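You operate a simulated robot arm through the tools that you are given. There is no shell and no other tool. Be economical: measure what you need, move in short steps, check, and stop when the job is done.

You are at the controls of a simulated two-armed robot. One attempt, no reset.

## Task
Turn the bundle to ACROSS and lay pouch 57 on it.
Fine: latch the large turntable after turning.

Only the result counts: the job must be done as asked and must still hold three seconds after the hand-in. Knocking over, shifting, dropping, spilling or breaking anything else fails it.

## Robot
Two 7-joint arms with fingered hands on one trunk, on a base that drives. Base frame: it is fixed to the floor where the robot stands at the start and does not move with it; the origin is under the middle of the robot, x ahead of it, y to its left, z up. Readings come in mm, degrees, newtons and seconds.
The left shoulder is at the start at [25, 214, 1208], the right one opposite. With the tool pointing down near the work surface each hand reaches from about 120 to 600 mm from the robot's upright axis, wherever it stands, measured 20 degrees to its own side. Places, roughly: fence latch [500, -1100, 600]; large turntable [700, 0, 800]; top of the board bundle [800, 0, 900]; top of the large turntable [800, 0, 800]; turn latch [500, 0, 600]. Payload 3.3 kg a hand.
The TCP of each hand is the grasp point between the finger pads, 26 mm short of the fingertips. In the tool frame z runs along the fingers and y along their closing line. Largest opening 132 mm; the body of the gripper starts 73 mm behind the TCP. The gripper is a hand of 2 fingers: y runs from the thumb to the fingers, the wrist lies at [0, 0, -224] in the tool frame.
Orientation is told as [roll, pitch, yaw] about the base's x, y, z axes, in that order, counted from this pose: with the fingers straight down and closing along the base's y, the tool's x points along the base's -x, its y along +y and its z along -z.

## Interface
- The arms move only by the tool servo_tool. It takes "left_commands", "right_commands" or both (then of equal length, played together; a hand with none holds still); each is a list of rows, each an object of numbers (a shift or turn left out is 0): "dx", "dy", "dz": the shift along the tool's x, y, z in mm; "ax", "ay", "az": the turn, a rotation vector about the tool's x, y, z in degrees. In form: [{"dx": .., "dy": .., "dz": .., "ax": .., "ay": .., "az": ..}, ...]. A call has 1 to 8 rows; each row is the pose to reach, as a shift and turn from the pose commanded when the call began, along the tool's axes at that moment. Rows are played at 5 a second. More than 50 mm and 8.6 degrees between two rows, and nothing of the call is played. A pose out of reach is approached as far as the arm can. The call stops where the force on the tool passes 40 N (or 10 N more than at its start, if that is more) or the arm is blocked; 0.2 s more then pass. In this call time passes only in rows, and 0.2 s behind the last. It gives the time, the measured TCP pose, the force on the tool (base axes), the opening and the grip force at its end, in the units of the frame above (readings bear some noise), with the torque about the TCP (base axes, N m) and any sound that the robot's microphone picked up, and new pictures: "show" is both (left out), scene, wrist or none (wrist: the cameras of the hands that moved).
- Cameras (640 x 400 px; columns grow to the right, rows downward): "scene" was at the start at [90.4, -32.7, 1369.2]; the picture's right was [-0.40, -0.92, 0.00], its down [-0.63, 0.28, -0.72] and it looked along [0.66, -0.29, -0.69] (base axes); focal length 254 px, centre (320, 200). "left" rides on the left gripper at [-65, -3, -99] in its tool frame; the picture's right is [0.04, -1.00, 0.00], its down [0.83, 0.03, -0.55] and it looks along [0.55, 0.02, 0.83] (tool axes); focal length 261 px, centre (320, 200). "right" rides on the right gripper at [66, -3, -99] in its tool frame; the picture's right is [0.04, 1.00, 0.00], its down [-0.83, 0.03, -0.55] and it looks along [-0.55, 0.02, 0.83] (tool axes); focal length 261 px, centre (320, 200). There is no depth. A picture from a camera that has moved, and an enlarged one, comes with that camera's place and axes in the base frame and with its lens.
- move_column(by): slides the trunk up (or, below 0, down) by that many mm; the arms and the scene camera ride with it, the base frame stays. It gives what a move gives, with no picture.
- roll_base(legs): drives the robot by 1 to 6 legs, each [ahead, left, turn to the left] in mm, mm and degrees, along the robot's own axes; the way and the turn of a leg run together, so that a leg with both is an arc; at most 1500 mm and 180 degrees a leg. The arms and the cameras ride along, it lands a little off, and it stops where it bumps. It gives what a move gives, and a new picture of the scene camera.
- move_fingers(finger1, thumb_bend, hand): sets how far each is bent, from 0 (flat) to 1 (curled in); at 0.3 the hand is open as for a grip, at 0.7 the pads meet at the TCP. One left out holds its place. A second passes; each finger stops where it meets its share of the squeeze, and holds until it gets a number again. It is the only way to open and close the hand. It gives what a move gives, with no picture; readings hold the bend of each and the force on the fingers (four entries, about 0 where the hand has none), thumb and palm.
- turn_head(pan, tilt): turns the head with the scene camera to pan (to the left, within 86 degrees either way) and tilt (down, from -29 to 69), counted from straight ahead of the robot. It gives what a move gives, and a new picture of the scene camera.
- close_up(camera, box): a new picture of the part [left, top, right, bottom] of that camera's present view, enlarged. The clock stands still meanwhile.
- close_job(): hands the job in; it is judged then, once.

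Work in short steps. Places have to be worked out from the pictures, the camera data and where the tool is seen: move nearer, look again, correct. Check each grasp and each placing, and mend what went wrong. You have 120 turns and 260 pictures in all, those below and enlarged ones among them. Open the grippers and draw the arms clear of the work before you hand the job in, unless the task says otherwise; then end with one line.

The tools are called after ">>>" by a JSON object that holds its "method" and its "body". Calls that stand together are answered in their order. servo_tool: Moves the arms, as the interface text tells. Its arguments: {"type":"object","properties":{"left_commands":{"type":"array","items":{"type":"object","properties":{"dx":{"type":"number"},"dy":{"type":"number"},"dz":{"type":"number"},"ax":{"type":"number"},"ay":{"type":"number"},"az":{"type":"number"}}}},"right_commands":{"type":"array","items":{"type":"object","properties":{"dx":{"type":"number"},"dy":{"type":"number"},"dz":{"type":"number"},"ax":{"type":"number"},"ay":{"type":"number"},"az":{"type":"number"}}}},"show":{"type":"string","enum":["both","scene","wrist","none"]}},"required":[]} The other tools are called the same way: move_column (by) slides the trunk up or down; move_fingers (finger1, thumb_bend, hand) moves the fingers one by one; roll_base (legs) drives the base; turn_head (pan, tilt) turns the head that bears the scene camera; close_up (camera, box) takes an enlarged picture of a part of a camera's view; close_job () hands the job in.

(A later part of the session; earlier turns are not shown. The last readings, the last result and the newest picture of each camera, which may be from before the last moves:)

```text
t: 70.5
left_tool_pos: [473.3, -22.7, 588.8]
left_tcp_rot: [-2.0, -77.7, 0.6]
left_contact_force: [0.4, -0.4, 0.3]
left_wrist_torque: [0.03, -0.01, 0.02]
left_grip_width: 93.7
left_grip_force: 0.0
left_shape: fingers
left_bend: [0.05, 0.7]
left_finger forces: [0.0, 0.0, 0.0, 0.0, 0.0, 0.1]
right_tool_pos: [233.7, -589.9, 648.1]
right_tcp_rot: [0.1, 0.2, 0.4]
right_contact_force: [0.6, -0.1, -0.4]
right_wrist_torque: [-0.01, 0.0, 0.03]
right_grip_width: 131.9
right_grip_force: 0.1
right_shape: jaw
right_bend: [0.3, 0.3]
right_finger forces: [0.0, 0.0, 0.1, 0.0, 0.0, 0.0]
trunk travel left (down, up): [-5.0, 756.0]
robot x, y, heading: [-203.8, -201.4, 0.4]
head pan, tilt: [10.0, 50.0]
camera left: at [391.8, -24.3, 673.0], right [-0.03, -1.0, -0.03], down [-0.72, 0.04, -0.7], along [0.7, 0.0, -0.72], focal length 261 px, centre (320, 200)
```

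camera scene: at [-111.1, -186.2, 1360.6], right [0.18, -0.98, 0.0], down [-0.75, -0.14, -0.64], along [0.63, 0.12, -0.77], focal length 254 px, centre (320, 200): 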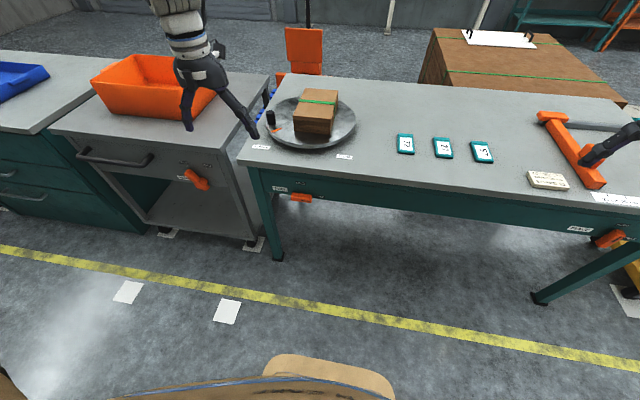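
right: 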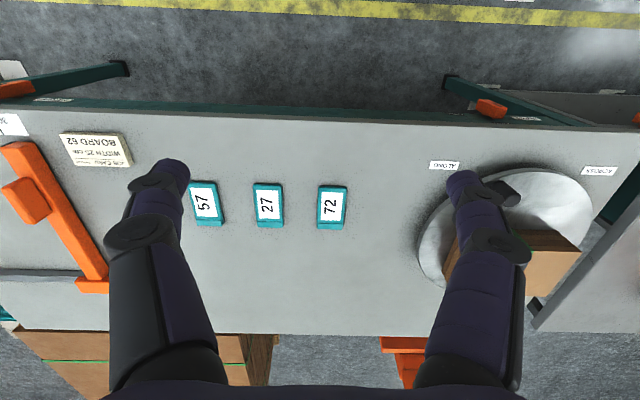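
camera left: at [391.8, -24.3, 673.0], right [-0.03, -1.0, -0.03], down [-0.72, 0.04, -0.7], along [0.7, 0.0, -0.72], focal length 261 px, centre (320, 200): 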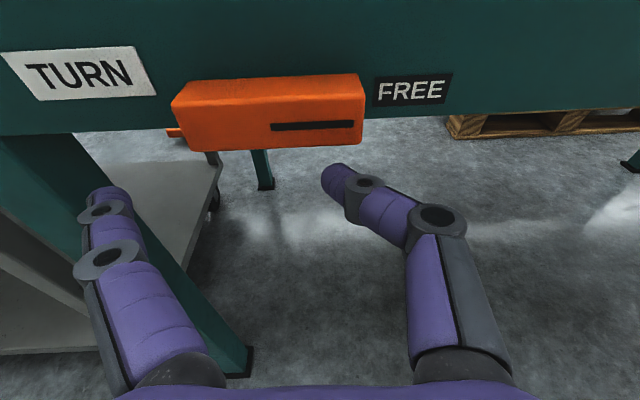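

Now the thumb sweeps up and round to push the bar back to HELD.

>>> {"method": "servo_tool", "body": {"left_commands": [{"dx": -12}, {"dx": -21, "dy": -5}, {"dx": -29, "dy": -8, "dz": 1}, {"dx": -38, "dy": -9, "dz": 1}, {"dx": -47, "dy": -7, "dz": 1}, {"dx": -55, "dy": -2, "dz": 1}, {"dx": -61, "dy": 4, "dz": 1}, {"dx": -62, "dy": 9, "dz": 1}], "show": "wrist"}}

```text
t: 72.3
left_tool_pos: [487.5, -13.2, 649.0]
left_tcp_rot: [-2.1, -77.8, 0.9]
left_contact_force: [0.6, 0.1, -0.8]
left_wrist_torque: [0.0, 0.0, 0.0]
left_grip_width: 93.4
left_grip_force: 0.0
left_shape: fingers
left_bend: [0.05, 0.7]
left_finger forces: [0.0, 0.0, 0.0, 0.0, 0.0, 0.1]
right_tool_pos: [233.8, -589.5, 648.3]
right_tcp_rot: [0.1, 0.1, 0.4]
right_contact_force: [-1.1, 0.4, 0.8]
right_wrist_torque: [0.01, 0.0, 0.0]
right_grip_width: 131.9
right_grip_force: 0.1
right_shape: jaw
right_bend: [0.3, 0.3]
right_finger forces: [0.0, 0.1, 0.0, 0.0, 0.0, 0.0]
trunk travel left (down, up): [-5.0, 756.0]
robot x, y, heading: [-197.8, -202.7, 0.2]
head pan, tilt: [10.0, 50.0]
camera left: at [406.5, -14.7, 734.2], right [-0.03, -1.0, -0.03], down [-0.72, 0.04, -0.7], along [0.7, 0.0, -0.72], focal length 261 px, centre (320, 200)
```

left: 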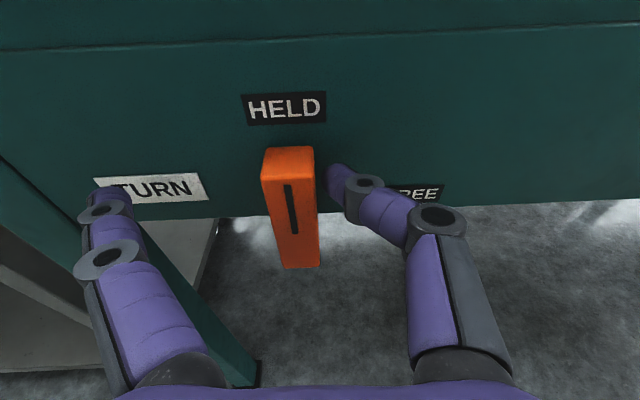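

The bar is nearly upright at HELD. I push left a little further until it seats.

>>> {"method": "servo_tool", "body": {"left_commands": [{"dy": 5}, {"dy": 10}, {"dy": 15}, {"dy": 20}], "show": "wrist"}}

```text
t: 73.3
left_tool_pos: [488.2, 3.8, 650.4]
left_tcp_rot: [-2.3, -77.7, 0.8]
left_contact_force: [-8.9, -12.3, 1.0]
left_wrist_torque: [-0.04, 0.0, -0.41]
left_grip_width: 104.8
left_grip_force: 6.9
left_shape: fingers
left_bend: [0.05, 0.67]
left_finger forces: [0.0, 0.0, 0.1, 0.0, 13.0, 0.0]
right_tool_pos: [232.4, -590.7, 647.8]
right_tcp_rot: [0.0, 0.1, 0.3]
right_contact_force: [0.0, 0.1, 0.6]
right_wrist_torque: [-0.01, -0.01, 0.01]
right_grip_width: 131.7
right_grip_force: 0.0
right_shape: jaw
right_bend: [0.3, 0.3]
right_finger forces: [0.1, 0.0, 0.0, 0.1, 0.1, 0.0]
trunk travel left (down, up): [-5.0, 756.0]
robot x, y, heading: [-204.9, -198.7, 0.4]
head pan, tilt: [10.0, 50.0]
camera left: at [406.0, 2.6, 734.3], right [-0.03, -1.0, -0.03], down [-0.72, 0.05, -0.7], along [0.7, 0.0, -0.72], focal length 261 px, centre (320, 200)
```

left: 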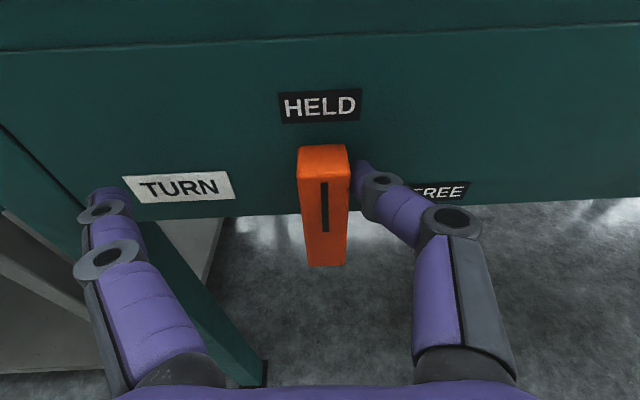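

The knob sits firmly at HELD against its stop. I ease off, withdraw, and turn the hand down again.

>>> {"method": "servo_tool", "body": {"left_commands": [{"dy": -18}, {"dy": -20, "dz": -40}, {"dy": -20, "dz": -85}, {"dy": -20, "dz": -130}, {"dy": -20, "dz": -150}], "show": "none"}}

>>> {"method": "servo_tool", "body": {"left_commands": [{"ay": 8.4}, {"ay": 16.8}, {"ay": 25.2}, {"ay": 33.6}, {"ay": 42}, {"ay": 50.4}, {"ay": 58.8}, {"ay": 67.2}], "show": "scene"}}

```text
t: 74.5
left_tool_pos: [344.1, -9.6, 680.0]
left_tcp_rot: [-1.6, -77.7, 0.5]
left_contact_force: [0.8, 0.1, 0.7]
left_wrist_torque: [0.05, -0.02, 0.0]
left_grip_width: 93.3
left_grip_force: 0.0
left_shape: fingers
left_bend: [0.05, 0.7]
left_finger forces: [0.0, 0.0, 0.0, 0.1, 0.0, 0.0]
right_tool_pos: [234.2, -588.4, 648.2]
right_tcp_rot: [0.1, 0.2, 0.4]
right_contact_force: [-0.8, 0.8, -0.1]
right_wrist_torque: [0.02, 0.01, -0.01]
right_grip_width: 131.7
right_grip_force: 0.0
right_shape: jaw
right_bend: [0.3, 0.3]
right_finger forces: [0.0, 0.0, 0.1, 0.0, 0.0, 0.0]
trunk travel left (down, up): [-5.0, 756.0]
robot x, y, heading: [-202.0, -198.0, 0.4]
head pan, tilt: [10.0, 50.0]
```

```text
t: 76.3
left_tool_pos: [341.9, -10.3, 681.0]
left_tcp_rot: [-0.5, -10.5, -1.1]
left_contact_force: [-0.4, 0.1, 0.0]
left_wrist_torque: [-0.02, -0.04, -0.02]
left_grip_width: 93.6
left_grip_force: 0.0
left_shape: fingers
left_bend: [0.05, 0.7]
left_finger forces: [0.1, 0.0, 0.1, 0.0, 0.1, 0.0]
right_tool_pos: [234.0, -588.9, 648.1]
right_tcp_rot: [0.1, 0.2, 0.4]
right_contact_force: [-0.2, 0.1, 0.3]
right_wrist_torque: [-0.03, 0.01, 0.04]
right_grip_width: 131.8
right_grip_force: 0.2
right_shape: jaw
right_bend: [0.3, 0.3]
right_finger forces: [0.0, 0.0, 0.0, 0.0, 0.0, 0.0]
trunk travel left (down, up): [-5.0, 756.0]
robot x, y, heading: [-203.9, -202.2, 0.2]
head pan, tilt: [10.0, 50.0]
camera scene: at [14.9, -185.3, 861.6], right [0.18, -0.98, 0.0], down [-0.75, -0.14, -0.64], along [0.63, 0.11, -0.77], focal length 254 px, centre (320, 200)
```

scene: 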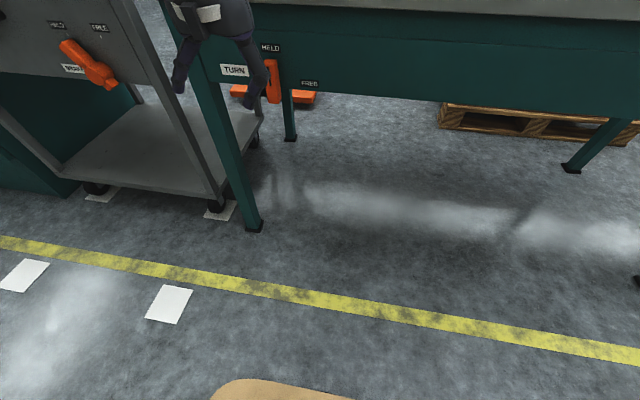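

Latched at HELD. I raise the trunk, open the left hand, and will use the left arm for the pouch.

>>> {"method": "move_column", "body": {"by": 300}}

>>> {"method": "move_column", "body": {"by": 185}}

>>> {"method": "move_fingers", "body": {"hand": "left", "finger1": 0.3, "thumb_bend": 0.3}}

>>> {"method": "servo_tool", "body": {"left_commands": [{"dx": 20, "ay": 5}, {"dx": 45, "ay": 10.5}, {"dx": 70, "dz": 10, "ay": 10.5}], "show": "none"}}

```text
t: 79.3
left_tool_pos: [341.5, -9.5, 980.0]
left_tcp_rot: [-0.4, -10.6, -1.0]
left_contact_force: [-1.0, 0.4, -0.4]
left_wrist_torque: [0.02, -0.01, 0.04]
left_grip_width: 93.5
left_grip_force: 0.0
left_shape: fingers
left_bend: [0.05, 0.7]
left_finger forces: [0.0, 0.0, 0.1, 0.0, 0.0, 0.0]
right_tool_pos: [235.2, -589.3, 947.3]
right_tcp_rot: [0.1, 0.2, 0.4]
right_contact_force: [-0.3, -0.2, 0.5]
right_wrist_torque: [-0.01, -0.01, 0.02]
right_grip_width: 131.8
right_grip_force: 0.2
right_shape: jaw
right_bend: [0.3, 0.3]
right_finger forces: [0.1, 0.0, 0.1, 0.0, 0.1, 0.1]
trunk travel left (down, up): [-305.0, 456.0]
robot x, y, heading: [-201.2, -198.3, 0.4]
head pan, tilt: [10.0, 50.0]
```

```text
t: 81.3
left_tool_pos: [329.1, -11.6, 1200.8]
left_tcp_rot: [-0.4, -14.6, -1.1]
left_contact_force: [0.2, -0.8, 0.6]
left_wrist_torque: [0.02, -0.02, 0.0]
left_grip_width: 93.8
left_grip_force: 0.2
left_shape: fingers
left_bend: [0.05, 0.7]
left_finger forces: [0.1, 0.0, 0.0, 0.0, 0.1, 0.1]
right_tool_pos: [235.0, -589.5, 1132.6]
right_tcp_rot: [0.1, 0.2, 0.4]
right_contact_force: [0.4, 0.1, -0.1]
right_wrist_torque: [0.01, 0.02, -0.02]
right_grip_width: 132.0
right_grip_force: 0.0
right_shape: jaw
right_bend: [0.3, 0.3]
right_finger forces: [0.1, 0.0, 0.0, 0.0, 0.0, 0.0]
trunk travel left (down, up): [-490.0, 271.0]
robot x, y, heading: [-199.8, -201.5, 0.3]
head pan, tilt: [10.0, 50.0]
```

```text
t: 82.3
left_tool_pos: [327.5, -10.8, 1202.6]
left_tcp_rot: [-0.6, -14.6, -1.1]
left_contact_force: [-0.2, -0.5, 0.6]
left_wrist_torque: [0.04, 0.01, 0.01]
left_grip_width: 133.7
left_grip_force: 0.1
left_shape: fingers
left_bend: [0.3, 0.3]
left_finger forces: [0.0, 0.0, 0.1, 0.1, 0.0, 0.0]
right_tool_pos: [233.0, -589.6, 1132.2]
right_tcp_rot: [0.2, 0.2, 0.4]
right_contact_force: [0.9, 0.5, 0.1]
right_wrist_torque: [-0.03, -0.04, 0.04]
right_grip_width: 132.0
right_grip_force: 0.1
right_shape: jaw
right_bend: [0.3, 0.3]
right_finger forces: [0.0, 0.0, 0.0, 0.0, 0.0, 0.1]
trunk travel left (down, up): [-490.0, 271.0]
robot x, y, heading: [-198.6, -202.3, 0.3]
head pan, tilt: [10.0, 50.0]
```

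```text
t: 83.2
left_tool_pos: [261.8, -8.7, 1175.3]
left_tcp_rot: [-0.5, -4.1, -1.1]
left_contact_force: [-0.4, -0.4, -1.0]
left_wrist_torque: [0.02, -0.02, -0.01]
left_grip_width: 133.7
left_grip_force: 0.1
left_shape: fingers
left_bend: [0.3, 0.3]
left_finger forces: [0.1, 0.1, 0.0, 0.0, 0.1, 0.1]
left hand out of reach, approached as far as the arm can: row 1, 2
right_tool_pos: [233.5, -588.5, 1133.2]
right_tcp_rot: [0.0, 0.2, 0.4]
right_contact_force: [-0.3, -0.3, 0.3]
right_wrist_torque: [0.01, -0.03, 0.01]
right_grip_width: 131.9
right_grip_force: 0.0
right_shape: jaw
right_bend: [0.3, 0.3]
right_finger forces: [0.0, 0.0, 0.0, 0.0, 0.0, 0.0]
trunk travel left (down, up): [-490.0, 271.0]
robot x, y, heading: [-204.3, -200.5, 0.3]
head pan, tilt: [10.0, 50.0]
```

Now I drive right along the table and in, to face pouch 57 with the left arm.

>>> {"method": "roll_base", "body": {"legs": [[0, -580, 0], [350, 0, 0]]}}

>>> {"method": "close_up", "body": {"camera": "scene", "box": [180, 120, 340, 260]}}

```text
t: 88.3
left_tool_pos: [615.8, -578.0, 1174.2]
left_tcp_rot: [-0.5, -4.1, -0.8]
left_contact_force: [0.1, -0.7, 0.1]
left_wrist_torque: [-0.02, 0.03, -0.02]
left_grip_width: 133.6
left_grip_force: 0.0
left_shape: fingers
left_bend: [0.3, 0.3]
left_finger forces: [0.1, 0.0, 0.1, 0.0, 0.0, 0.1]
right_tool_pos: [592.7, -1158.5, 1132.3]
right_tcp_rot: [0.1, 0.2, 0.8]
right_contact_force: [-0.2, 0.7, -0.5]
right_wrist_torque: [-0.02, 0.06, -0.01]
right_grip_width: 132.0
right_grip_force: 0.1
right_shape: jaw
right_bend: [0.3, 0.3]
right_finger forces: [0.0, 0.0, 0.0, 0.0, 0.0, 0.1]
trunk travel left (down, up): [-490.0, 271.0]
robot x, y, heading: [153.9, -774.0, 0.6]
head pan, tilt: [10.0, 50.0]
camera scene: at [245.1, -758.5, 1360.5], right [0.19, -0.98, 0.0], down [-0.75, -0.14, -0.64], along [0.63, 0.12, -0.77], focal length 254 px, centre (320, 200)
```

scene: 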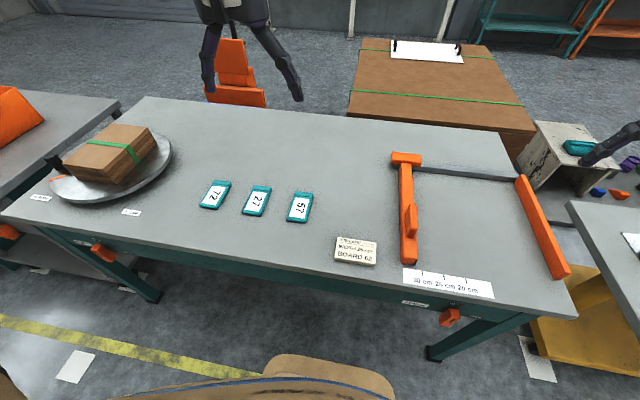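

```text
2.86 times, centred on (260, 190) of scene
camera zoom: at [245.1, -758.5, 1360.5], right [0.19, -0.98, 0.0], down [-0.75, -0.14, -0.64], along [0.63, 0.12, -0.77], focal length 726 px, centre (491, 229)
```

zoom: 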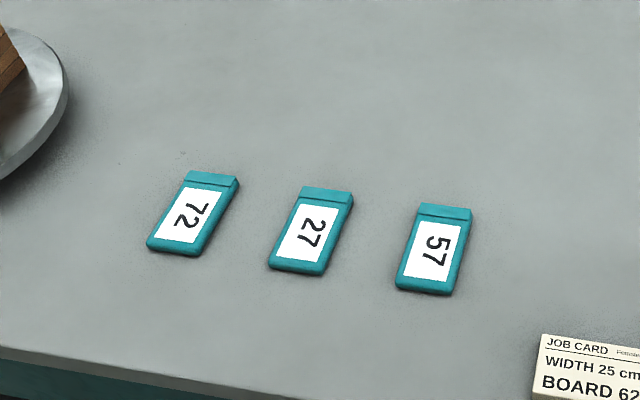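

Pouch 57 lies at about [680, -623], ~107×53 mm, aligned with x; pouch 27 is close on its left so I'll use a narrow opening. I bring the hand down above it.

>>> {"method": "move_fingers", "body": {"hand": "left", "finger1": 0.48, "thumb_bend": 0.48}}

>>> {"method": "servo_tool", "body": {"left_commands": [{"dx": -5, "dy": -6, "dz": 35}, {"dx": -11, "dy": -12, "dz": 70}, {"dx": -16, "dy": -18, "dz": 105}, {"dx": -22, "dy": -24, "dz": 140}, {"dx": -28, "dy": -30, "dz": 175}, {"dx": -33, "dy": -36, "dz": 210, "ay": 2}, {"dx": -39, "dy": -42, "dz": 245, "ay": 4}, {"dx": -44, "dy": -45, "dz": 278, "ay": 4}], "show": "wrist"}}

```text
t: 89.3
left_tool_pos: [614.4, -578.6, 1174.7]
left_tcp_rot: [-0.5, -4.2, -0.8]
left_contact_force: [0.1, 0.1, 0.9]
left_wrist_torque: [-0.03, -0.02, -0.01]
left_grip_width: 73.6
left_grip_force: 0.0
left_shape: fingers
left_bend: [0.48, 0.48]
left_finger forces: [0.0, 0.0, 0.0, 0.0, 0.1, 0.1]
right_tool_pos: [590.7, -1159.8, 1132.9]
right_tcp_rot: [0.1, 0.1, 0.8]
right_contact_force: [0.6, 0.2, 1.0]
right_wrist_torque: [-0.01, 0.02, -0.04]
right_grip_width: 131.7
right_grip_force: 0.0
right_shape: jaw
right_bend: [0.3, 0.3]
right_finger forces: [0.0, 0.0, 0.0, 0.0, 0.1, 0.0]
trunk travel left (down, up): [-490.0, 271.0]
robot x, y, heading: [152.1, -773.1, 0.6]
head pan, tilt: [10.0, 50.0]
```

```text
t: 91.1
left_tool_pos: [679.2, -627.7, 900.8]
left_tcp_rot: [-0.5, -0.1, -0.8]
left_contact_force: [0.8, -0.7, 0.3]
left_wrist_torque: [0.04, -0.02, -0.01]
left_grip_width: 73.9
left_grip_force: 0.2
left_shape: fingers
left_bend: [0.48, 0.48]
left_finger forces: [0.0, 0.0, 0.0, 0.1, 0.0, 0.1]
right_tool_pos: [592.1, -1159.3, 1133.4]
right_tcp_rot: [0.1, 0.2, 0.9]
right_contact_force: [0.4, -0.2, 0.7]
right_wrist_torque: [-0.02, 0.03, 0.01]
right_grip_width: 132.1
right_grip_force: 0.0
right_shape: jaw
right_bend: [0.3, 0.3]
right_finger forces: [0.0, 0.1, 0.0, 0.0, 0.1, 0.1]
trunk travel left (down, up): [-490.0, 271.0]
robot x, y, heading: [151.7, -772.9, 0.8]
head pan, tilt: [10.0, 50.0]
camera left: at [744.9, -631.6, 999.3], right [-0.05, -1.0, 0.01], down [-0.83, 0.05, 0.55], along [-0.55, 0.02, -0.83], focal length 261 px, centre (320, 200)
```

left: 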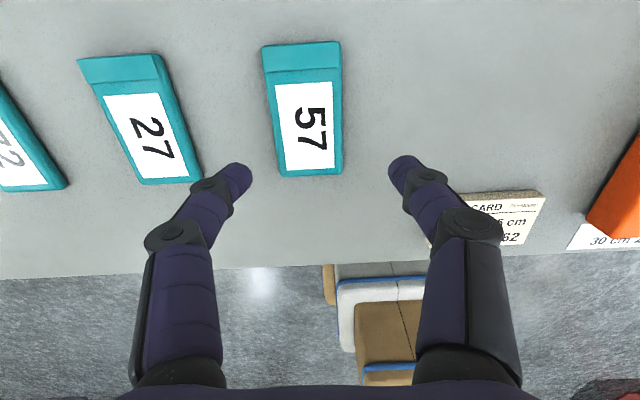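

Wrist view gives pouch centre about [686, -621]. I shift by (6, +6) mm and descend to z≈835, then look.

>>> {"method": "servo_tool", "body": {"left_commands": [{"dx": -6, "dy": 6, "dz": 20}, {"dx": -6, "dy": 6, "dz": 45}, {"dx": -6, "dy": 6, "dz": 65}], "show": "wrist"}}

```text
t: 91.9
left_tool_pos: [669.8, -631.3, 842.1]
left_tcp_rot: [-0.4, 0.0, -0.8]
left_contact_force: [-0.5, 0.8, 0.1]
left_wrist_torque: [0.0, -0.02, 0.0]
left_grip_width: 73.6
left_grip_force: 0.0
left_shape: fingers
left_bend: [0.48, 0.48]
left_finger forces: [0.1, 0.0, 0.0, 0.0, 0.1, 0.0]
left hand out of reach, approached as far as the arm can: row 1, 2, 3
right_tool_pos: [591.7, -1159.2, 1131.6]
right_tcp_rot: [0.1, 0.2, 0.8]
right_contact_force: [0.2, -0.5, -0.2]
right_wrist_torque: [0.0, -0.02, -0.01]
right_grip_width: 131.8
right_grip_force: 0.0
right_shape: jaw
right_bend: [0.3, 0.3]
right_finger forces: [0.1, 0.1, 0.0, 0.0, 0.0, 0.0]
trunk travel left (down, up): [-490.0, 271.0]
robot x, y, heading: [151.1, -773.9, 0.6]
head pan, tilt: [10.0, 50.0]
camera left: at [734.7, -635.4, 940.7], right [-0.06, -1.0, 0.01], down [-0.83, 0.05, 0.55], along [-0.55, 0.02, -0.83], focal length 261 px, centre (320, 200)
```

left: 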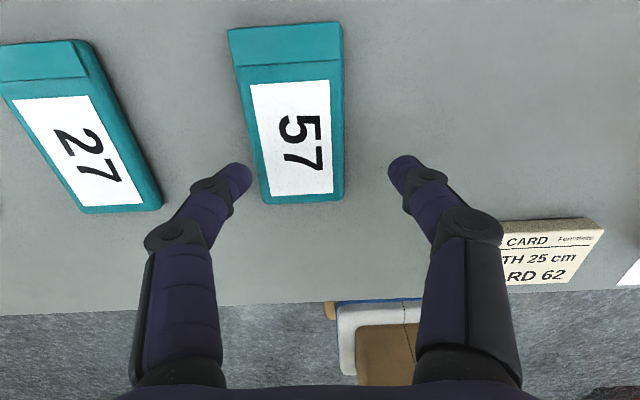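

That is at the arm's reach limit. I lift the hand and drive 60 mm closer.

>>> {"method": "servo_tool", "body": {"left_commands": [{"dz": -30}, {"dz": -60}], "show": "none"}}

>>> {"method": "roll_base", "body": {"legs": [[60, 0, -0.6]]}}

>>> {"method": "servo_tool", "body": {"left_commands": [{"dx": 10}, {"dx": 20}], "show": "wrist"}}

```text
t: 92.5
left_tool_pos: [667.6, -630.4, 901.8]
left_tcp_rot: [-0.4, -0.1, -0.9]
left_contact_force: [0.0, -0.6, -0.8]
left_wrist_torque: [0.02, -0.01, 0.02]
left_grip_width: 73.9
left_grip_force: 0.1
left_shape: fingers
left_bend: [0.48, 0.48]
left_finger forces: [0.0, 0.0, 0.1, 0.0, 0.0, 0.0]
right_tool_pos: [592.0, -1161.0, 1132.1]
right_tcp_rot: [0.2, 0.1, 0.8]
right_contact_force: [0.5, -0.1, -0.2]
right_wrist_torque: [-0.02, 0.02, 0.0]
right_grip_width: 131.8
right_grip_force: 0.0
right_shape: jaw
right_bend: [0.3, 0.3]
right_finger forces: [0.1, 0.0, 0.0, 0.0, 0.0, 0.1]
trunk travel left (down, up): [-490.0, 271.0]
robot x, y, heading: [151.8, -775.5, 0.7]
head pan, tilt: [10.0, 50.0]
```

```text
t: 93.5
left_tool_pos: [731.9, -636.1, 901.3]
left_tcp_rot: [-0.5, 0.0, -1.5]
left_contact_force: [0.8, -0.1, -0.5]
left_wrist_torque: [0.03, 0.04, 0.0]
left_grip_width: 73.6
left_grip_force: 0.1
left_shape: fingers
left_bend: [0.48, 0.48]
left_finger forces: [0.0, 0.0, 0.0, 0.1, 0.0, 0.0]
right_tool_pos: [650.2, -1163.4, 1132.7]
right_tcp_rot: [0.1, 0.3, 0.2]
right_contact_force: [-0.7, 0.1, -0.5]
right_wrist_torque: [0.04, -0.01, 0.03]
right_grip_width: 132.1
right_grip_force: 0.1
right_shape: jaw
right_bend: [0.3, 0.3]
right_finger forces: [0.0, 0.0, 0.0, 0.0, 0.0, 0.0]
trunk travel left (down, up): [-490.0, 271.0]
robot x, y, heading: [214.7, -771.7, 0.5]
head pan, tilt: [10.0, 50.0]
camera scene: at [307.5, -759.1, 1360.3], right [0.18, -0.98, 0.0], down [-0.76, -0.13, -0.64], along [0.63, 0.11, -0.77], focal length 254 px, centre (320, 200)
```

scene: 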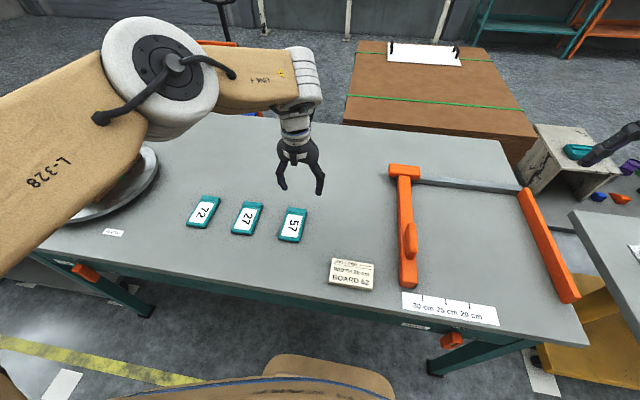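

```text
t: 94.1
left_tool_pos: [709.4, -634.7, 903.3]
left_tcp_rot: [-0.6, -0.1, -1.5]
left_contact_force: [-0.3, -0.4, -0.8]
left_wrist_torque: [0.01, 0.02, 0.0]
left_grip_width: 74.0
left_grip_force: 0.1
left_shape: fingers
left_bend: [0.48, 0.48]
left_finger forces: [0.0, 0.0, 0.0, 0.0, 0.0, 0.1]
right_tool_pos: [647.8, -1163.6, 1133.6]
right_tcp_rot: [-0.1, 0.1, 0.1]
right_contact_force: [0.9, -0.9, 1.1]
right_wrist_torque: [0.01, -0.02, 0.03]
right_grip_width: 132.0
right_grip_force: 0.0
right_shape: jaw
right_bend: [0.3, 0.3]
right_finger forces: [0.0, 0.0, 0.0, 0.0, 0.0, 0.1]
trunk travel left (down, up): [-490.0, 271.0]
robot x, y, heading: [212.3, -775.2, -0.1]
head pan, tilt: [10.0, 50.0]
camera left: at [775.6, -639.9, 1001.3], right [-0.07, -1.0, 0.01], down [-0.83, 0.06, 0.55], along [-0.55, 0.03, -0.83], focal length 261 px, centre (320, 200)
```

left: 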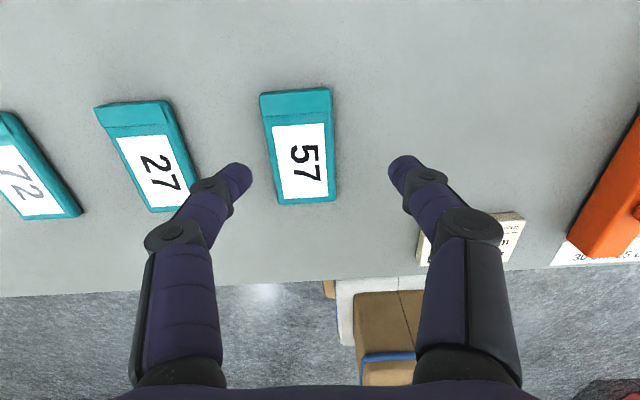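

Pouch centre measures [687, -620]. I recentre and descend to z≈830.

>>> {"method": "servo_tool", "body": {"left_commands": [{"dx": 11, "dy": 7, "dz": 20, "az": -1.3}, {"dx": 22, "dy": 14, "dz": 40, "az": -1.3}, {"dx": 22, "dy": 14, "dz": 73, "az": -1.3}], "show": "wrist"}}

```text
t: 94.9
left_tool_pos: [687.7, -621.7, 827.5]
left_tcp_rot: [-0.4, -0.1, -0.3]
left_contact_force: [0.3, 0.5, 0.5]
left_wrist_torque: [0.03, 0.01, 0.0]
left_grip_width: 73.7
left_grip_force: 0.0
left_shape: fingers
left_bend: [0.48, 0.48]
left_finger forces: [0.1, 0.1, 0.0, 0.1, 0.0, 0.0]
right_tool_pos: [648.9, -1162.9, 1131.7]
right_tcp_rot: [0.1, 0.2, 0.2]
right_contact_force: [0.9, 0.7, -0.6]
right_wrist_torque: [-0.01, 0.01, -0.07]
right_grip_width: 132.1
right_grip_force: 0.1
right_shape: jaw
right_bend: [0.3, 0.3]
right_finger forces: [0.0, 0.1, 0.0, 0.0, 0.1, 0.1]
trunk travel left (down, up): [-490.0, 271.0]
robot x, y, heading: [213.5, -774.7, 0.1]
head pan, tilt: [10.0, 50.0]
camera left: at [753.8, -624.5, 926.8], right [-0.04, -1.0, 0.01], down [-0.83, 0.04, 0.55], along [-0.55, 0.02, -0.83], focal length 261 px, centre (320, 200)
```

left: 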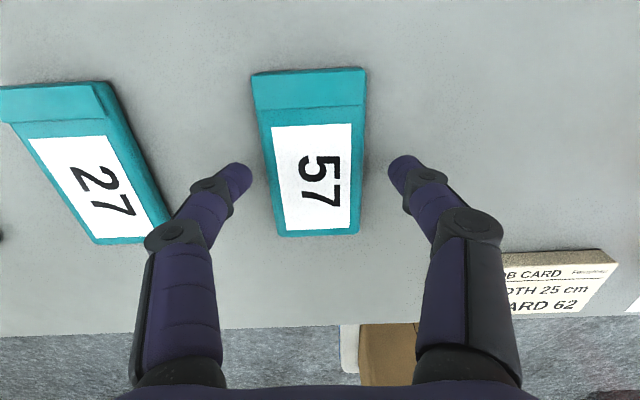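

Pouch is centred between the fingers. I descend to z≈811 and close.

>>> {"method": "servo_tool", "body": {"left_commands": [{"dz": 8}, {"dz": 16}], "show": "none"}}

>>> {"method": "move_fingers", "body": {"hand": "left", "finger1": 0.65, "thumb_bend": 0.65}}

>>> {"method": "close_up", "body": {"camera": "left", "box": [160, 50, 480, 250]}}

```text
t: 95.5
left_tool_pos: [687.5, -620.1, 813.8]
left_tcp_rot: [-0.4, 0.0, -0.2]
left_contact_force: [-0.3, 0.5, 0.4]
left_wrist_torque: [0.03, -0.02, 0.0]
left_grip_width: 73.8
left_grip_force: 0.0
left_shape: fingers
left_bend: [0.48, 0.48]
left_finger forces: [0.1, 0.0, 0.0, 0.0, 0.0, 0.1]
right_tool_pos: [648.2, -1164.5, 1132.9]
right_tcp_rot: [0.0, 0.1, 0.2]
right_contact_force: [-0.1, -1.2, 0.3]
right_wrist_torque: [-0.03, 0.01, 0.01]
right_grip_width: 132.3
right_grip_force: 0.1
right_shape: jaw
right_bend: [0.3, 0.3]
right_finger forces: [0.1, 0.0, 0.0, 0.1, 0.1, 0.1]
trunk travel left (down, up): [-490.0, 271.0]
robot x, y, heading: [211.0, -774.1, 0.2]
head pan, tilt: [10.0, 50.0]
```

```text
t: 96.5
left_tool_pos: [689.0, -621.5, 813.0]
left_tcp_rot: [-0.5, 0.0, -0.2]
left_contact_force: [0.0, -0.6, -0.1]
left_wrist_torque: [-0.03, -0.05, 0.03]
left_grip_width: 54.0
left_grip_force: 10.6
left_shape: fingers
left_bend: [0.53, 0.6]
left_finger forces: [10.8, 0.0, 0.0, 0.0, 10.8, 0.1]
right_tool_pos: [647.7, -1163.0, 1132.4]
right_tcp_rot: [0.1, 0.3, 0.2]
right_contact_force: [-0.5, -0.2, 0.3]
right_wrist_torque: [-0.01, -0.02, 0.0]
right_grip_width: 131.8
right_grip_force: 0.0
right_shape: jaw
right_bend: [0.3, 0.3]
right_finger forces: [0.0, 0.0, 0.0, 0.1, 0.0, 0.1]
trunk travel left (down, up): [-490.0, 271.0]
robot x, y, heading: [214.1, -775.1, 0.1]
head pan, tilt: [10.0, 50.0]
```

```text
2.00 times, centred on (320, 150) of left
camera zoom: at [754.1, -624.6, 911.8], right [-0.04, -1.0, 0.01], down [-0.83, 0.04, 0.55], along [-0.55, 0.02, -0.83], focal length 521 px, centre (320, 300)
```

zoom: 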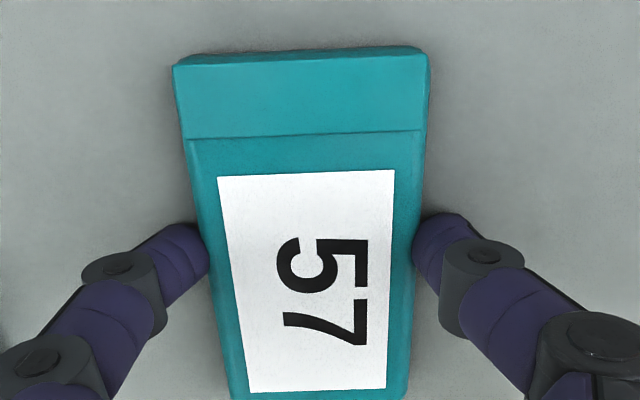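

Pouch is held at 54 mm. I tighten slightly and lift to test.

>>> {"method": "move_fingers", "body": {"hand": "left", "finger1": 0.7, "thumb_bend": 0.7}}

>>> {"method": "servo_tool", "body": {"left_commands": [{"dz": -15}, {"dz": -35}, {"dz": -60}, {"dz": -90}, {"dz": -120}, {"dz": -150}], "show": "both"}}

```text
t: 97.5
left_tool_pos: [688.2, -620.9, 813.2]
left_tcp_rot: [-0.4, 0.0, -0.2]
left_contact_force: [-0.5, 0.3, -0.7]
left_wrist_torque: [-0.02, -0.03, -0.01]
left_grip_width: 53.6
left_grip_force: 13.4
left_shape: fingers
left_bend: [0.5, 0.63]
left_finger forces: [13.5, 0.0, 0.1, 0.1, 13.5, 0.0]
right_tool_pos: [647.6, -1163.4, 1132.1]
right_tcp_rot: [0.1, 0.2, 0.1]
right_contact_force: [-0.4, -0.1, 0.1]
right_wrist_torque: [-0.01, 0.0, 0.0]
right_grip_width: 131.7
right_grip_force: 0.0
right_shape: jaw
right_bend: [0.3, 0.3]
right_finger forces: [0.0, 0.0, 0.1, 0.0, 0.1, 0.1]
trunk travel left (down, up): [-490.0, 271.0]
robot x, y, heading: [214.2, -776.6, 0.1]
head pan, tilt: [10.0, 50.0]
```

```text
t: 98.9
left_tool_pos: [688.7, -620.8, 964.2]
left_tcp_rot: [-0.5, -0.1, -0.1]
left_contact_force: [0.5, -0.3, 0.1]
left_wrist_torque: [0.01, 0.0, 0.0]
left_grip_width: 53.9
left_grip_force: 13.8
left_shape: fingers
left_bend: [0.5, 0.63]
left_finger forces: [13.5, 0.0, 0.1, 0.0, 13.5, 0.0]
right_tool_pos: [647.3, -1162.0, 1132.6]
right_tcp_rot: [0.2, 0.1, 0.1]
right_contact_force: [0.4, 0.2, -0.9]
right_wrist_torque: [0.0, 0.01, -0.01]
right_grip_width: 131.8
right_grip_force: 0.1
right_shape: jaw
right_bend: [0.3, 0.3]
right_finger forces: [0.0, 0.1, 0.0, 0.0, 0.1, 0.0]
trunk travel left (down, up): [-490.0, 271.0]
robot x, y, heading: [215.8, -774.9, 0.2]
head pan, tilt: [10.0, 50.0]
camera scene: at [304.9, -759.2, 1360.6], right [0.18, -0.98, 0.0], down [-0.75, -0.13, -0.64], along [0.63, 0.11, -0.77], focal length 254 px, centre (320, 200)
camera left: at [754.2, -623.5, 1062.5], right [-0.04, -1.0, 0.01], down [-0.83, 0.04, 0.55], along [-0.55, 0.02, -0.83], focal length 261 px, centre (320, 200)
```

scene: 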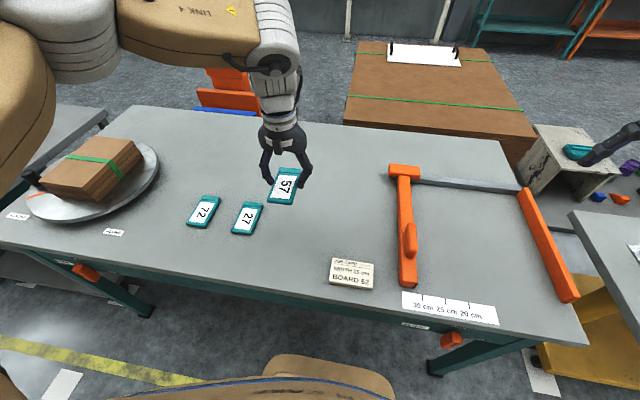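
left: 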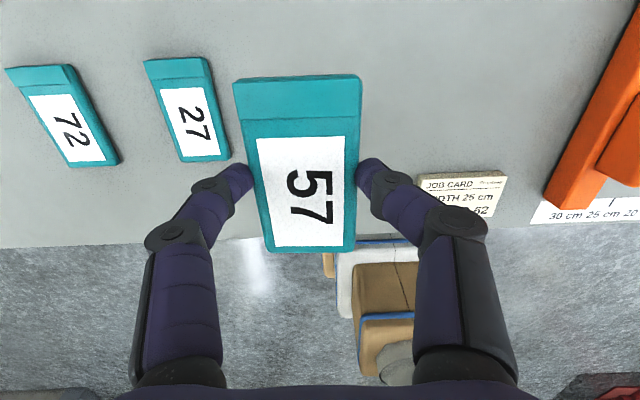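

The pouch is held level. I raise 30 mm more and drive left to bring it over the bundle.

>>> {"method": "servo_tool", "body": {"left_commands": [{"dz": -15}, {"dz": -30}], "show": "none"}}

>>> {"method": "roll_base", "body": {"legs": [[0, 300, 0], [0, 290, 0]]}}

>>> {"method": "turn_head", "body": {"pan": 15, "tilt": 45}}

```text
t: 99.5
left_tool_pos: [688.0, -620.8, 993.2]
left_tcp_rot: [-0.5, -0.1, -0.2]
left_contact_force: [-0.3, 0.4, -1.0]
left_wrist_torque: [-0.01, -0.01, -0.04]
left_grip_width: 53.5
left_grip_force: 13.1
left_shape: fingers
left_bend: [0.5, 0.63]
left_finger forces: [13.5, 0.0, 0.1, 0.0, 13.5, 0.1]
right_tool_pos: [649.1, -1163.8, 1133.1]
right_tcp_rot: [0.2, 0.2, 0.2]
right_contact_force: [-1.0, -0.3, -0.4]
right_wrist_torque: [0.02, 0.0, 0.02]
right_grip_width: 132.0
right_grip_force: 0.0
right_shape: jaw
right_bend: [0.3, 0.3]
right_finger forces: [0.0, 0.0, 0.0, 0.0, 0.0, 0.1]
trunk travel left (down, up): [-490.0, 271.0]
robot x, y, heading: [214.3, -773.7, 0.2]
head pan, tilt: [10.0, 50.0]
```

```text
t: 103.1
left_tool_pos: [687.7, -26.5, 994.0]
left_tcp_rot: [-0.5, -0.1, -0.1]
left_contact_force: [-0.4, 0.3, -0.5]
left_wrist_torque: [0.0, -0.01, -0.01]
left_grip_width: 53.6
left_grip_force: 13.2
left_shape: fingers
left_bend: [0.5, 0.63]
left_finger forces: [13.5, 0.0, 0.0, 0.0, 13.4, 0.0]
right_tool_pos: [646.4, -570.9, 1133.4]
right_tcp_rot: [0.0, 0.2, 0.2]
right_contact_force: [0.0, -0.3, 0.2]
right_wrist_torque: [-0.02, -0.03, -0.01]
right_grip_width: 131.9
right_grip_force: 0.1
right_shape: jaw
right_bend: [0.3, 0.3]
right_finger forces: [0.1, 0.0, 0.0, 0.0, 0.0, 0.1]
trunk travel left (down, up): [-490.0, 271.0]
robot x, y, heading: [213.0, -182.1, 0.0]
head pan, tilt: [10.0, 50.0]
camera scene: at [304.8, -166.7, 1360.5], right [0.17, -0.98, 0.0], down [-0.75, -0.13, -0.64], along [0.63, 0.11, -0.77], focal length 254 px, centre (320, 200)
```

scene: 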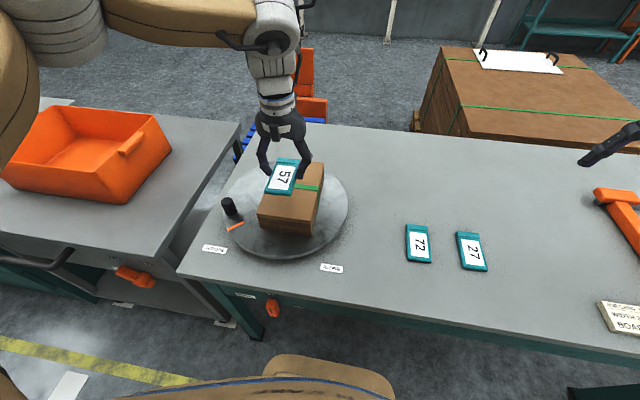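

```text
t: 103.8
left_tool_pos: [688.5, -28.5, 993.7]
left_tcp_rot: [-0.5, -0.1, -0.2]
left_contact_force: [-0.1, 0.0, 0.0]
left_wrist_torque: [0.01, -0.01, -0.02]
left_grip_width: 53.6
left_grip_force: 13.5
left_shape: fingers
left_bend: [0.5, 0.63]
left_finger forces: [13.5, 0.0, 0.0, 0.0, 13.4, 0.0]
right_tool_pos: [646.4, -572.6, 1134.2]
right_tcp_rot: [0.1, 0.2, 0.1]
right_contact_force: [-0.8, -1.2, 0.6]
right_wrist_torque: [-0.01, 0.01, 0.0]
right_grip_width: 132.0
right_grip_force: 0.1
right_shape: jaw
right_bend: [0.3, 0.3]
right_finger forces: [0.0, 0.1, 0.1, 0.0, 0.1, 0.1]
trunk travel left (down, up): [-490.0, 271.0]
robot x, y, heading: [214.4, -181.9, -0.2]
head pan, tilt: [15.0, 45.0]
camera scene: at [307.5, -160.5, 1367.4], right [0.26, -0.97, 0.0], down [-0.68, -0.18, -0.71], along [0.68, 0.18, -0.71], focal length 254 px, centre (320, 200)
```

scene: 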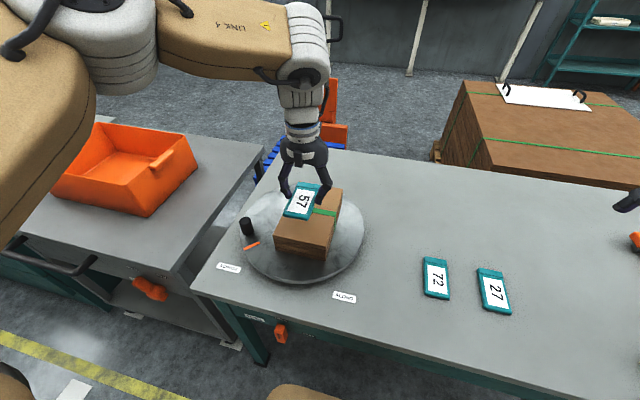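

The pouch is over the bundle; bundle centre is about [732, -23], top ~885. I move ahead over the centre and down to z≈945.

>>> {"method": "servo_tool", "body": {"left_commands": [{"dx": -12, "dy": 1, "dz": 8}, {"dx": -24, "dy": 2, "dz": 18}, {"dx": -36, "dy": 4, "dz": 30}, {"dx": -44, "dy": 4, "dz": 48}], "show": "both"}}

>>> {"method": "close_up", "body": {"camera": "scene", "box": [230, 150, 390, 290]}}

```text
t: 104.8
left_tool_pos: [732.0, -25.3, 945.1]
left_tcp_rot: [-0.5, -0.1, -0.3]
left_contact_force: [0.0, 1.1, -1.2]
left_wrist_torque: [-0.01, 0.0, -0.02]
left_grip_width: 53.5
left_grip_force: 13.1
left_shape: fingers
left_bend: [0.5, 0.63]
left_finger forces: [13.5, 0.1, 0.0, 0.1, 13.5, 0.0]
right_tool_pos: [647.8, -573.3, 1131.7]
right_tcp_rot: [0.1, 0.2, 0.2]
right_contact_force: [-0.5, -0.3, -0.6]
right_wrist_torque: [0.01, -0.02, -0.03]
right_grip_width: 132.0
right_grip_force: 0.2
right_shape: jaw
right_bend: [0.3, 0.3]
right_finger forces: [0.1, 0.1, 0.0, 0.1, 0.1, 0.0]
trunk travel left (down, up): [-490.0, 271.0]
robot x, y, heading: [213.2, -184.3, -0.0]
head pan, tilt: [15.0, 45.0]
camera scene: at [307.8, -160.2, 1367.4], right [0.26, -0.97, 0.0], down [-0.68, -0.18, -0.71], along [0.68, 0.18, -0.71], focal length 254 px, centre (320, 200)
camera left: at [798.7, -29.1, 1043.7], right [-0.05, -1.0, 0.01], down [-0.83, 0.04, 0.55], along [-0.55, 0.02, -0.83], focal length 261 px, centre (320, 200)
```

scene: 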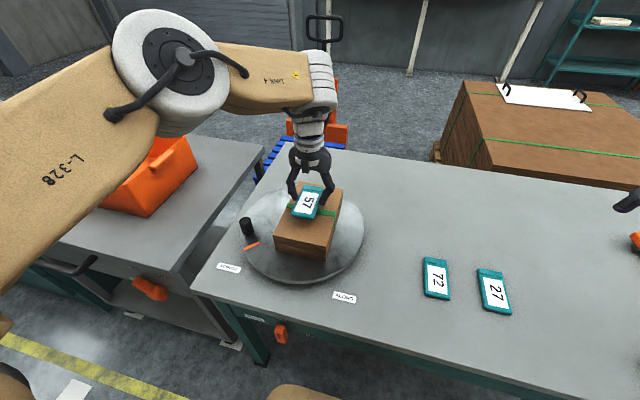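
left: 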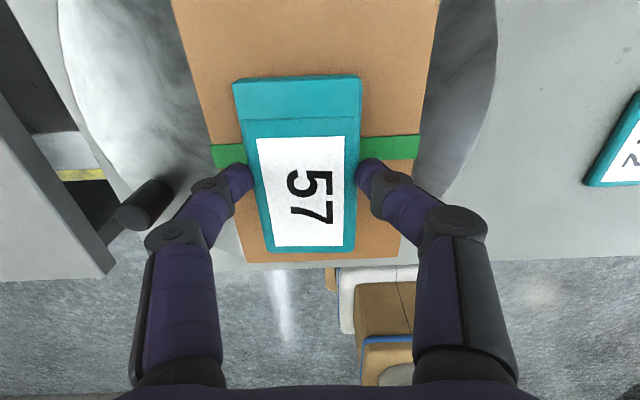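

```text
2.86 times, centred on (310, 220) of scene
camera zoom: at [307.8, -160.2, 1367.4], right [0.26, -0.97, 0.0], down [-0.68, -0.18, -0.71], along [0.68, 0.18, -0.71], focal length 726 px, centre (349, 143)
```

zoom: 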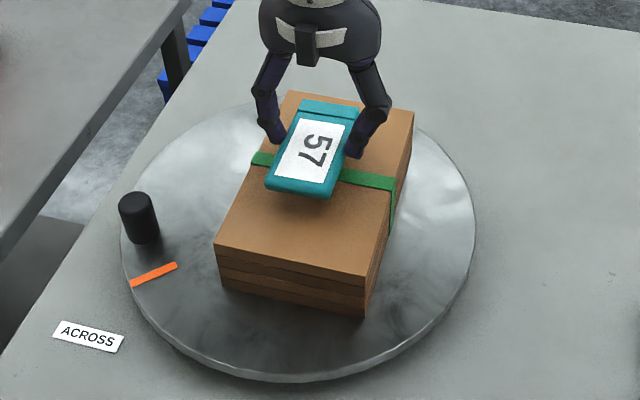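

The pouch is well centred over the bundle. I lower in small steps toward contact.

>>> {"method": "servo_tool", "body": {"left_commands": [{"dz": 6}, {"dz": 12}, {"dz": 17}, {"dz": 21}, {"dz": 24}, {"dz": 26}], "show": "wrist"}}

>>> {"method": "close_up", "body": {"camera": "scene", "box": [270, 160, 360, 240]}}

```text
t: 106.2
left_tool_pos: [732.9, -25.8, 922.2]
left_tcp_rot: [-0.5, -0.2, -0.2]
left_contact_force: [-0.4, -0.4, 7.8]
left_wrist_torque: [0.36, -0.03, -0.04]
left_grip_width: 53.8
left_grip_force: 16.0
left_shape: fingers
left_bend: [0.5, 0.63]
left_finger forces: [18.5, 0.0, 0.0, 0.0, 13.5, 0.0]
right_tool_pos: [646.1, -573.2, 1133.1]
right_tcp_rot: [0.0, 0.1, 0.1]
right_contact_force: [0.3, 0.1, 0.1]
right_wrist_torque: [0.0, -0.02, -0.01]
right_grip_width: 131.7
right_grip_force: 0.1
right_shape: jaw
right_bend: [0.3, 0.3]
right_finger forces: [0.0, 0.0, 0.0, 0.0, 0.0, 0.0]
trunk travel left (down, up): [-490.0, 271.0]
robot x, y, heading: [216.3, -179.8, -0.1]
head pan, tilt: [15.0, 45.0]
camera left: at [798.4, -29.6, 1019.3], right [-0.04, -1.0, 0.01], down [-0.83, 0.04, 0.55], along [-0.55, 0.02, -0.84], focal length 261 px, centre (320, 200)
```

left: 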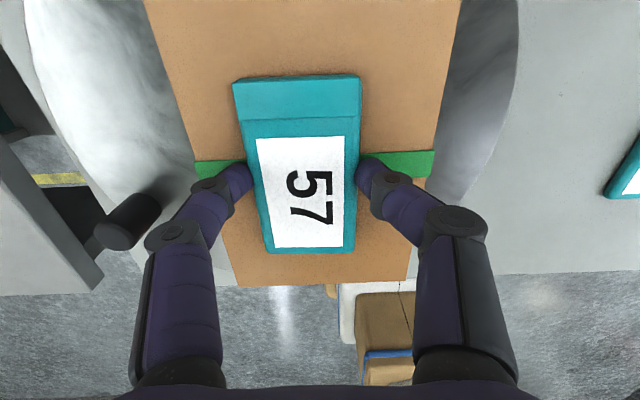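

```text
5.00 times, centred on (315, 200) of scene
camera zoom: at [306.9, -160.5, 1367.6], right [0.26, -0.97, 0.0], down [-0.68, -0.18, -0.71], along [0.68, 0.18, -0.71], focal length 1271 px, centre (345, 200)
```

zoom: 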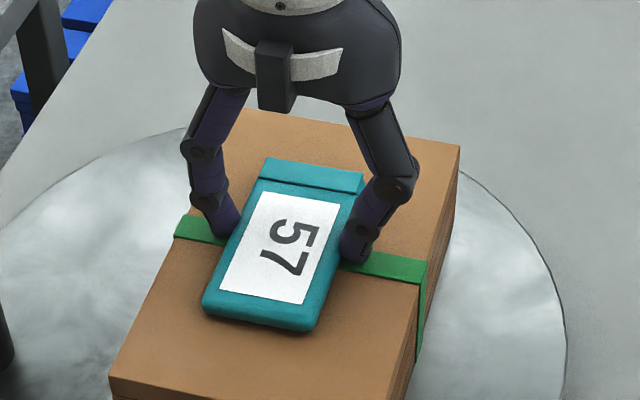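

Contact at 8 N: the pouch rests on the bundle. I open the fingers gently, then lift.

>>> {"method": "move_fingers", "body": {"hand": "left", "finger1": 0.45, "thumb_bend": 0.45}}

>>> {"method": "servo_tool", "body": {"left_commands": [{"dz": -10}, {"dz": -30}, {"dz": -60}, {"dz": -90}], "show": "both"}}

```text
t: 107.2
left_tool_pos: [733.1, -26.2, 920.5]
left_tcp_rot: [-0.5, -0.2, -0.4]
left_contact_force: [3.5, -2.7, 12.7]
left_wrist_torque: [0.49, -0.12, -0.14]
left_grip_width: 78.7
left_grip_force: 6.4
left_shape: fingers
left_bend: [0.49, 0.45]
left_finger forces: [12.4, 0.0, 0.1, 0.0, 0.1, 0.0]
right_tool_pos: [646.7, -573.5, 1131.7]
right_tcp_rot: [0.0, 0.1, 0.1]
right_contact_force: [0.5, 0.8, -0.4]
right_wrist_torque: [0.0, 0.0, -0.03]
right_grip_width: 131.8
right_grip_force: 0.0
right_shape: jaw
right_bend: [0.3, 0.3]
right_finger forces: [0.0, 0.1, 0.0, 0.1, 0.0, 0.1]
trunk travel left (down, up): [-490.0, 271.0]
robot x, y, heading: [212.9, -182.2, -0.0]
head pan, tilt: [15.0, 45.0]
```

```text
t: 108.2
left_tool_pos: [731.7, -25.0, 1009.6]
left_tcp_rot: [-0.5, -0.1, -0.3]
left_contact_force: [0.7, 0.4, 0.2]
left_wrist_torque: [-0.01, 0.0, 0.01]
left_grip_width: 82.8
left_grip_force: 0.1
left_shape: fingers
left_bend: [0.45, 0.45]
left_finger forces: [0.1, 0.0, 0.0, 0.1, 0.0, 0.1]
right_tool_pos: [646.9, -572.9, 1132.3]
right_tcp_rot: [0.2, 0.1, 0.0]
right_contact_force: [0.0, -1.1, -0.6]
right_wrist_torque: [0.02, 0.01, -0.03]
right_grip_width: 131.9
right_grip_force: 0.1
right_shape: jaw
right_bend: [0.3, 0.3]
right_finger forces: [0.1, 0.1, 0.0, 0.1, 0.0, 0.0]
trunk travel left (down, up): [-490.0, 271.0]
robot x, y, heading: [213.8, -185.2, 0.0]
head pan, tilt: [15.0, 45.0]
camera scene: at [307.1, -160.4, 1367.5], right [0.26, -0.97, 0.0], down [-0.68, -0.18, -0.71], along [0.68, 0.18, -0.71], focal length 254 px, centre (320, 200)
camera left: at [797.7, -28.3, 1108.5], right [-0.05, -1.0, 0.01], down [-0.83, 0.04, 0.55], along [-0.55, 0.02, -0.83], focal length 261 px, centre (320, 200)
```

scene: 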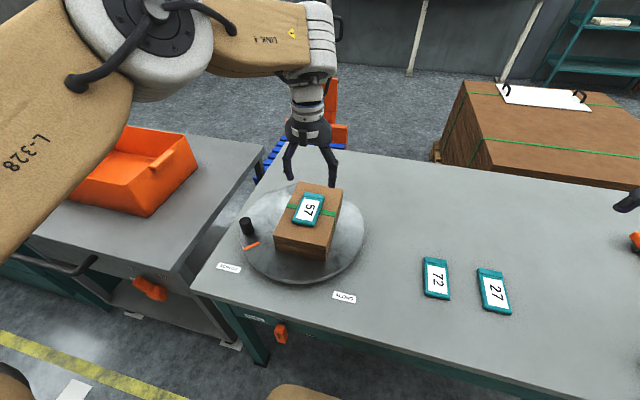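
left: 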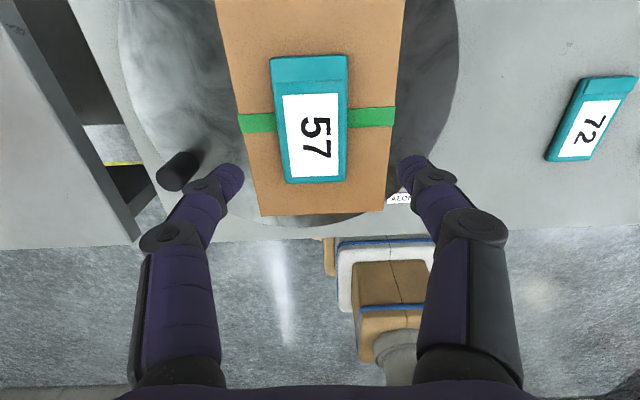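

Pouch 57 lies flat on the bundle. I open the hand fully, draw back from the table and make a final check.

>>> {"method": "move_fingers", "body": {"hand": "left", "finger1": 0.3, "thumb_bend": 0.3}}

>>> {"method": "roll_base", "body": {"legs": [[-400, 0, 0]]}}

>>> {"method": "close_up", "body": {"camera": "scene", "box": [240, 90, 400, 230]}}

```text
t: 109.2
left_tool_pos: [732.5, -24.9, 1010.3]
left_tcp_rot: [-0.4, -0.1, -0.3]
left_contact_force: [0.3, 0.6, 0.3]
left_wrist_torque: [0.02, 0.01, -0.01]
left_grip_width: 132.7
left_grip_force: 0.1
left_shape: fingers
left_bend: [0.3, 0.3]
left_finger forces: [0.1, 0.0, 0.0, 0.1, 0.1, 0.0]
right_tool_pos: [647.2, -573.6, 1132.7]
right_tcp_rot: [0.2, 0.2, 0.1]
right_contact_force: [0.2, -0.8, -0.4]
right_wrist_torque: [-0.01, 0.0, -0.02]
right_grip_width: 132.2
right_grip_force: 0.0
right_shape: jaw
right_bend: [0.3, 0.3]
right_finger forces: [0.0, 0.0, 0.0, 0.1, 0.0, 0.0]
trunk travel left (down, up): [-490.0, 271.0]
robot x, y, heading: [217.2, -181.1, -0.1]
head pan, tilt: [15.0, 45.0]
```

```text
t: 111.7
left_tool_pos: [327.9, -24.7, 1011.2]
left_tcp_rot: [-0.5, -0.2, -0.1]
left_contact_force: [-0.4, -0.2, 0.8]
left_wrist_torque: [0.0, -0.02, 0.01]
left_grip_width: 132.9
left_grip_force: 0.0
left_shape: fingers
left_bend: [0.3, 0.3]
left_finger forces: [0.1, 0.1, 0.1, 0.1, 0.1, 0.1]
right_tool_pos: [245.6, -572.7, 1133.2]
right_tcp_rot: [0.1, 0.1, 0.2]
right_contact_force: [-0.6, 0.7, -0.5]
right_wrist_torque: [0.03, 0.0, 0.0]
right_grip_width: 132.0
right_grip_force: 0.0
right_shape: jaw
right_bend: [0.3, 0.3]
right_finger forces: [0.1, 0.0, 0.0, 0.1, 0.0, 0.1]
trunk travel left (down, up): [-490.0, 271.0]
robot x, y, heading: [-186.9, -181.8, 0.3]
head pan, tilt: [15.0, 45.0]
camera scene: at [-96.7, -160.6, 1367.5], right [0.26, -0.97, 0.0], down [-0.68, -0.18, -0.71], along [0.68, 0.18, -0.71], focal length 254 px, centre (320, 200)
```

scene: 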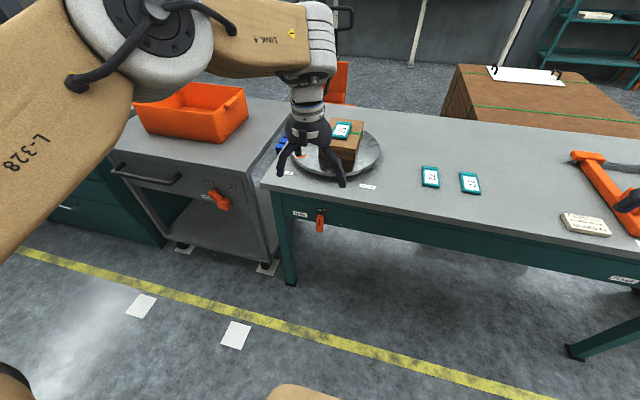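

```text
2.86 times, centred on (320, 160) of scene
camera zoom: at [-96.7, -160.6, 1367.5], right [0.26, -0.97, 0.0], down [-0.68, -0.18, -0.71], along [0.68, 0.18, -0.71], focal length 726 px, centre (320, 314)
```

zoom: 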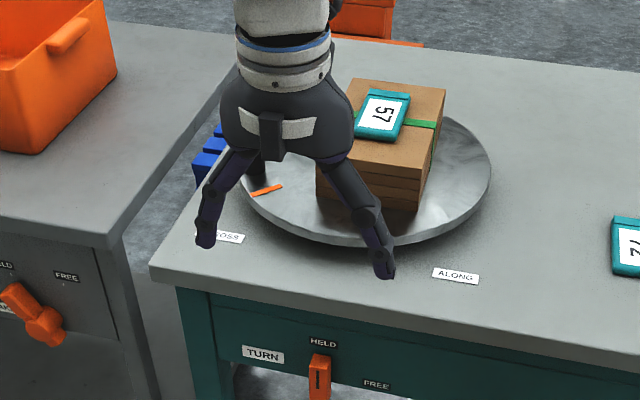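

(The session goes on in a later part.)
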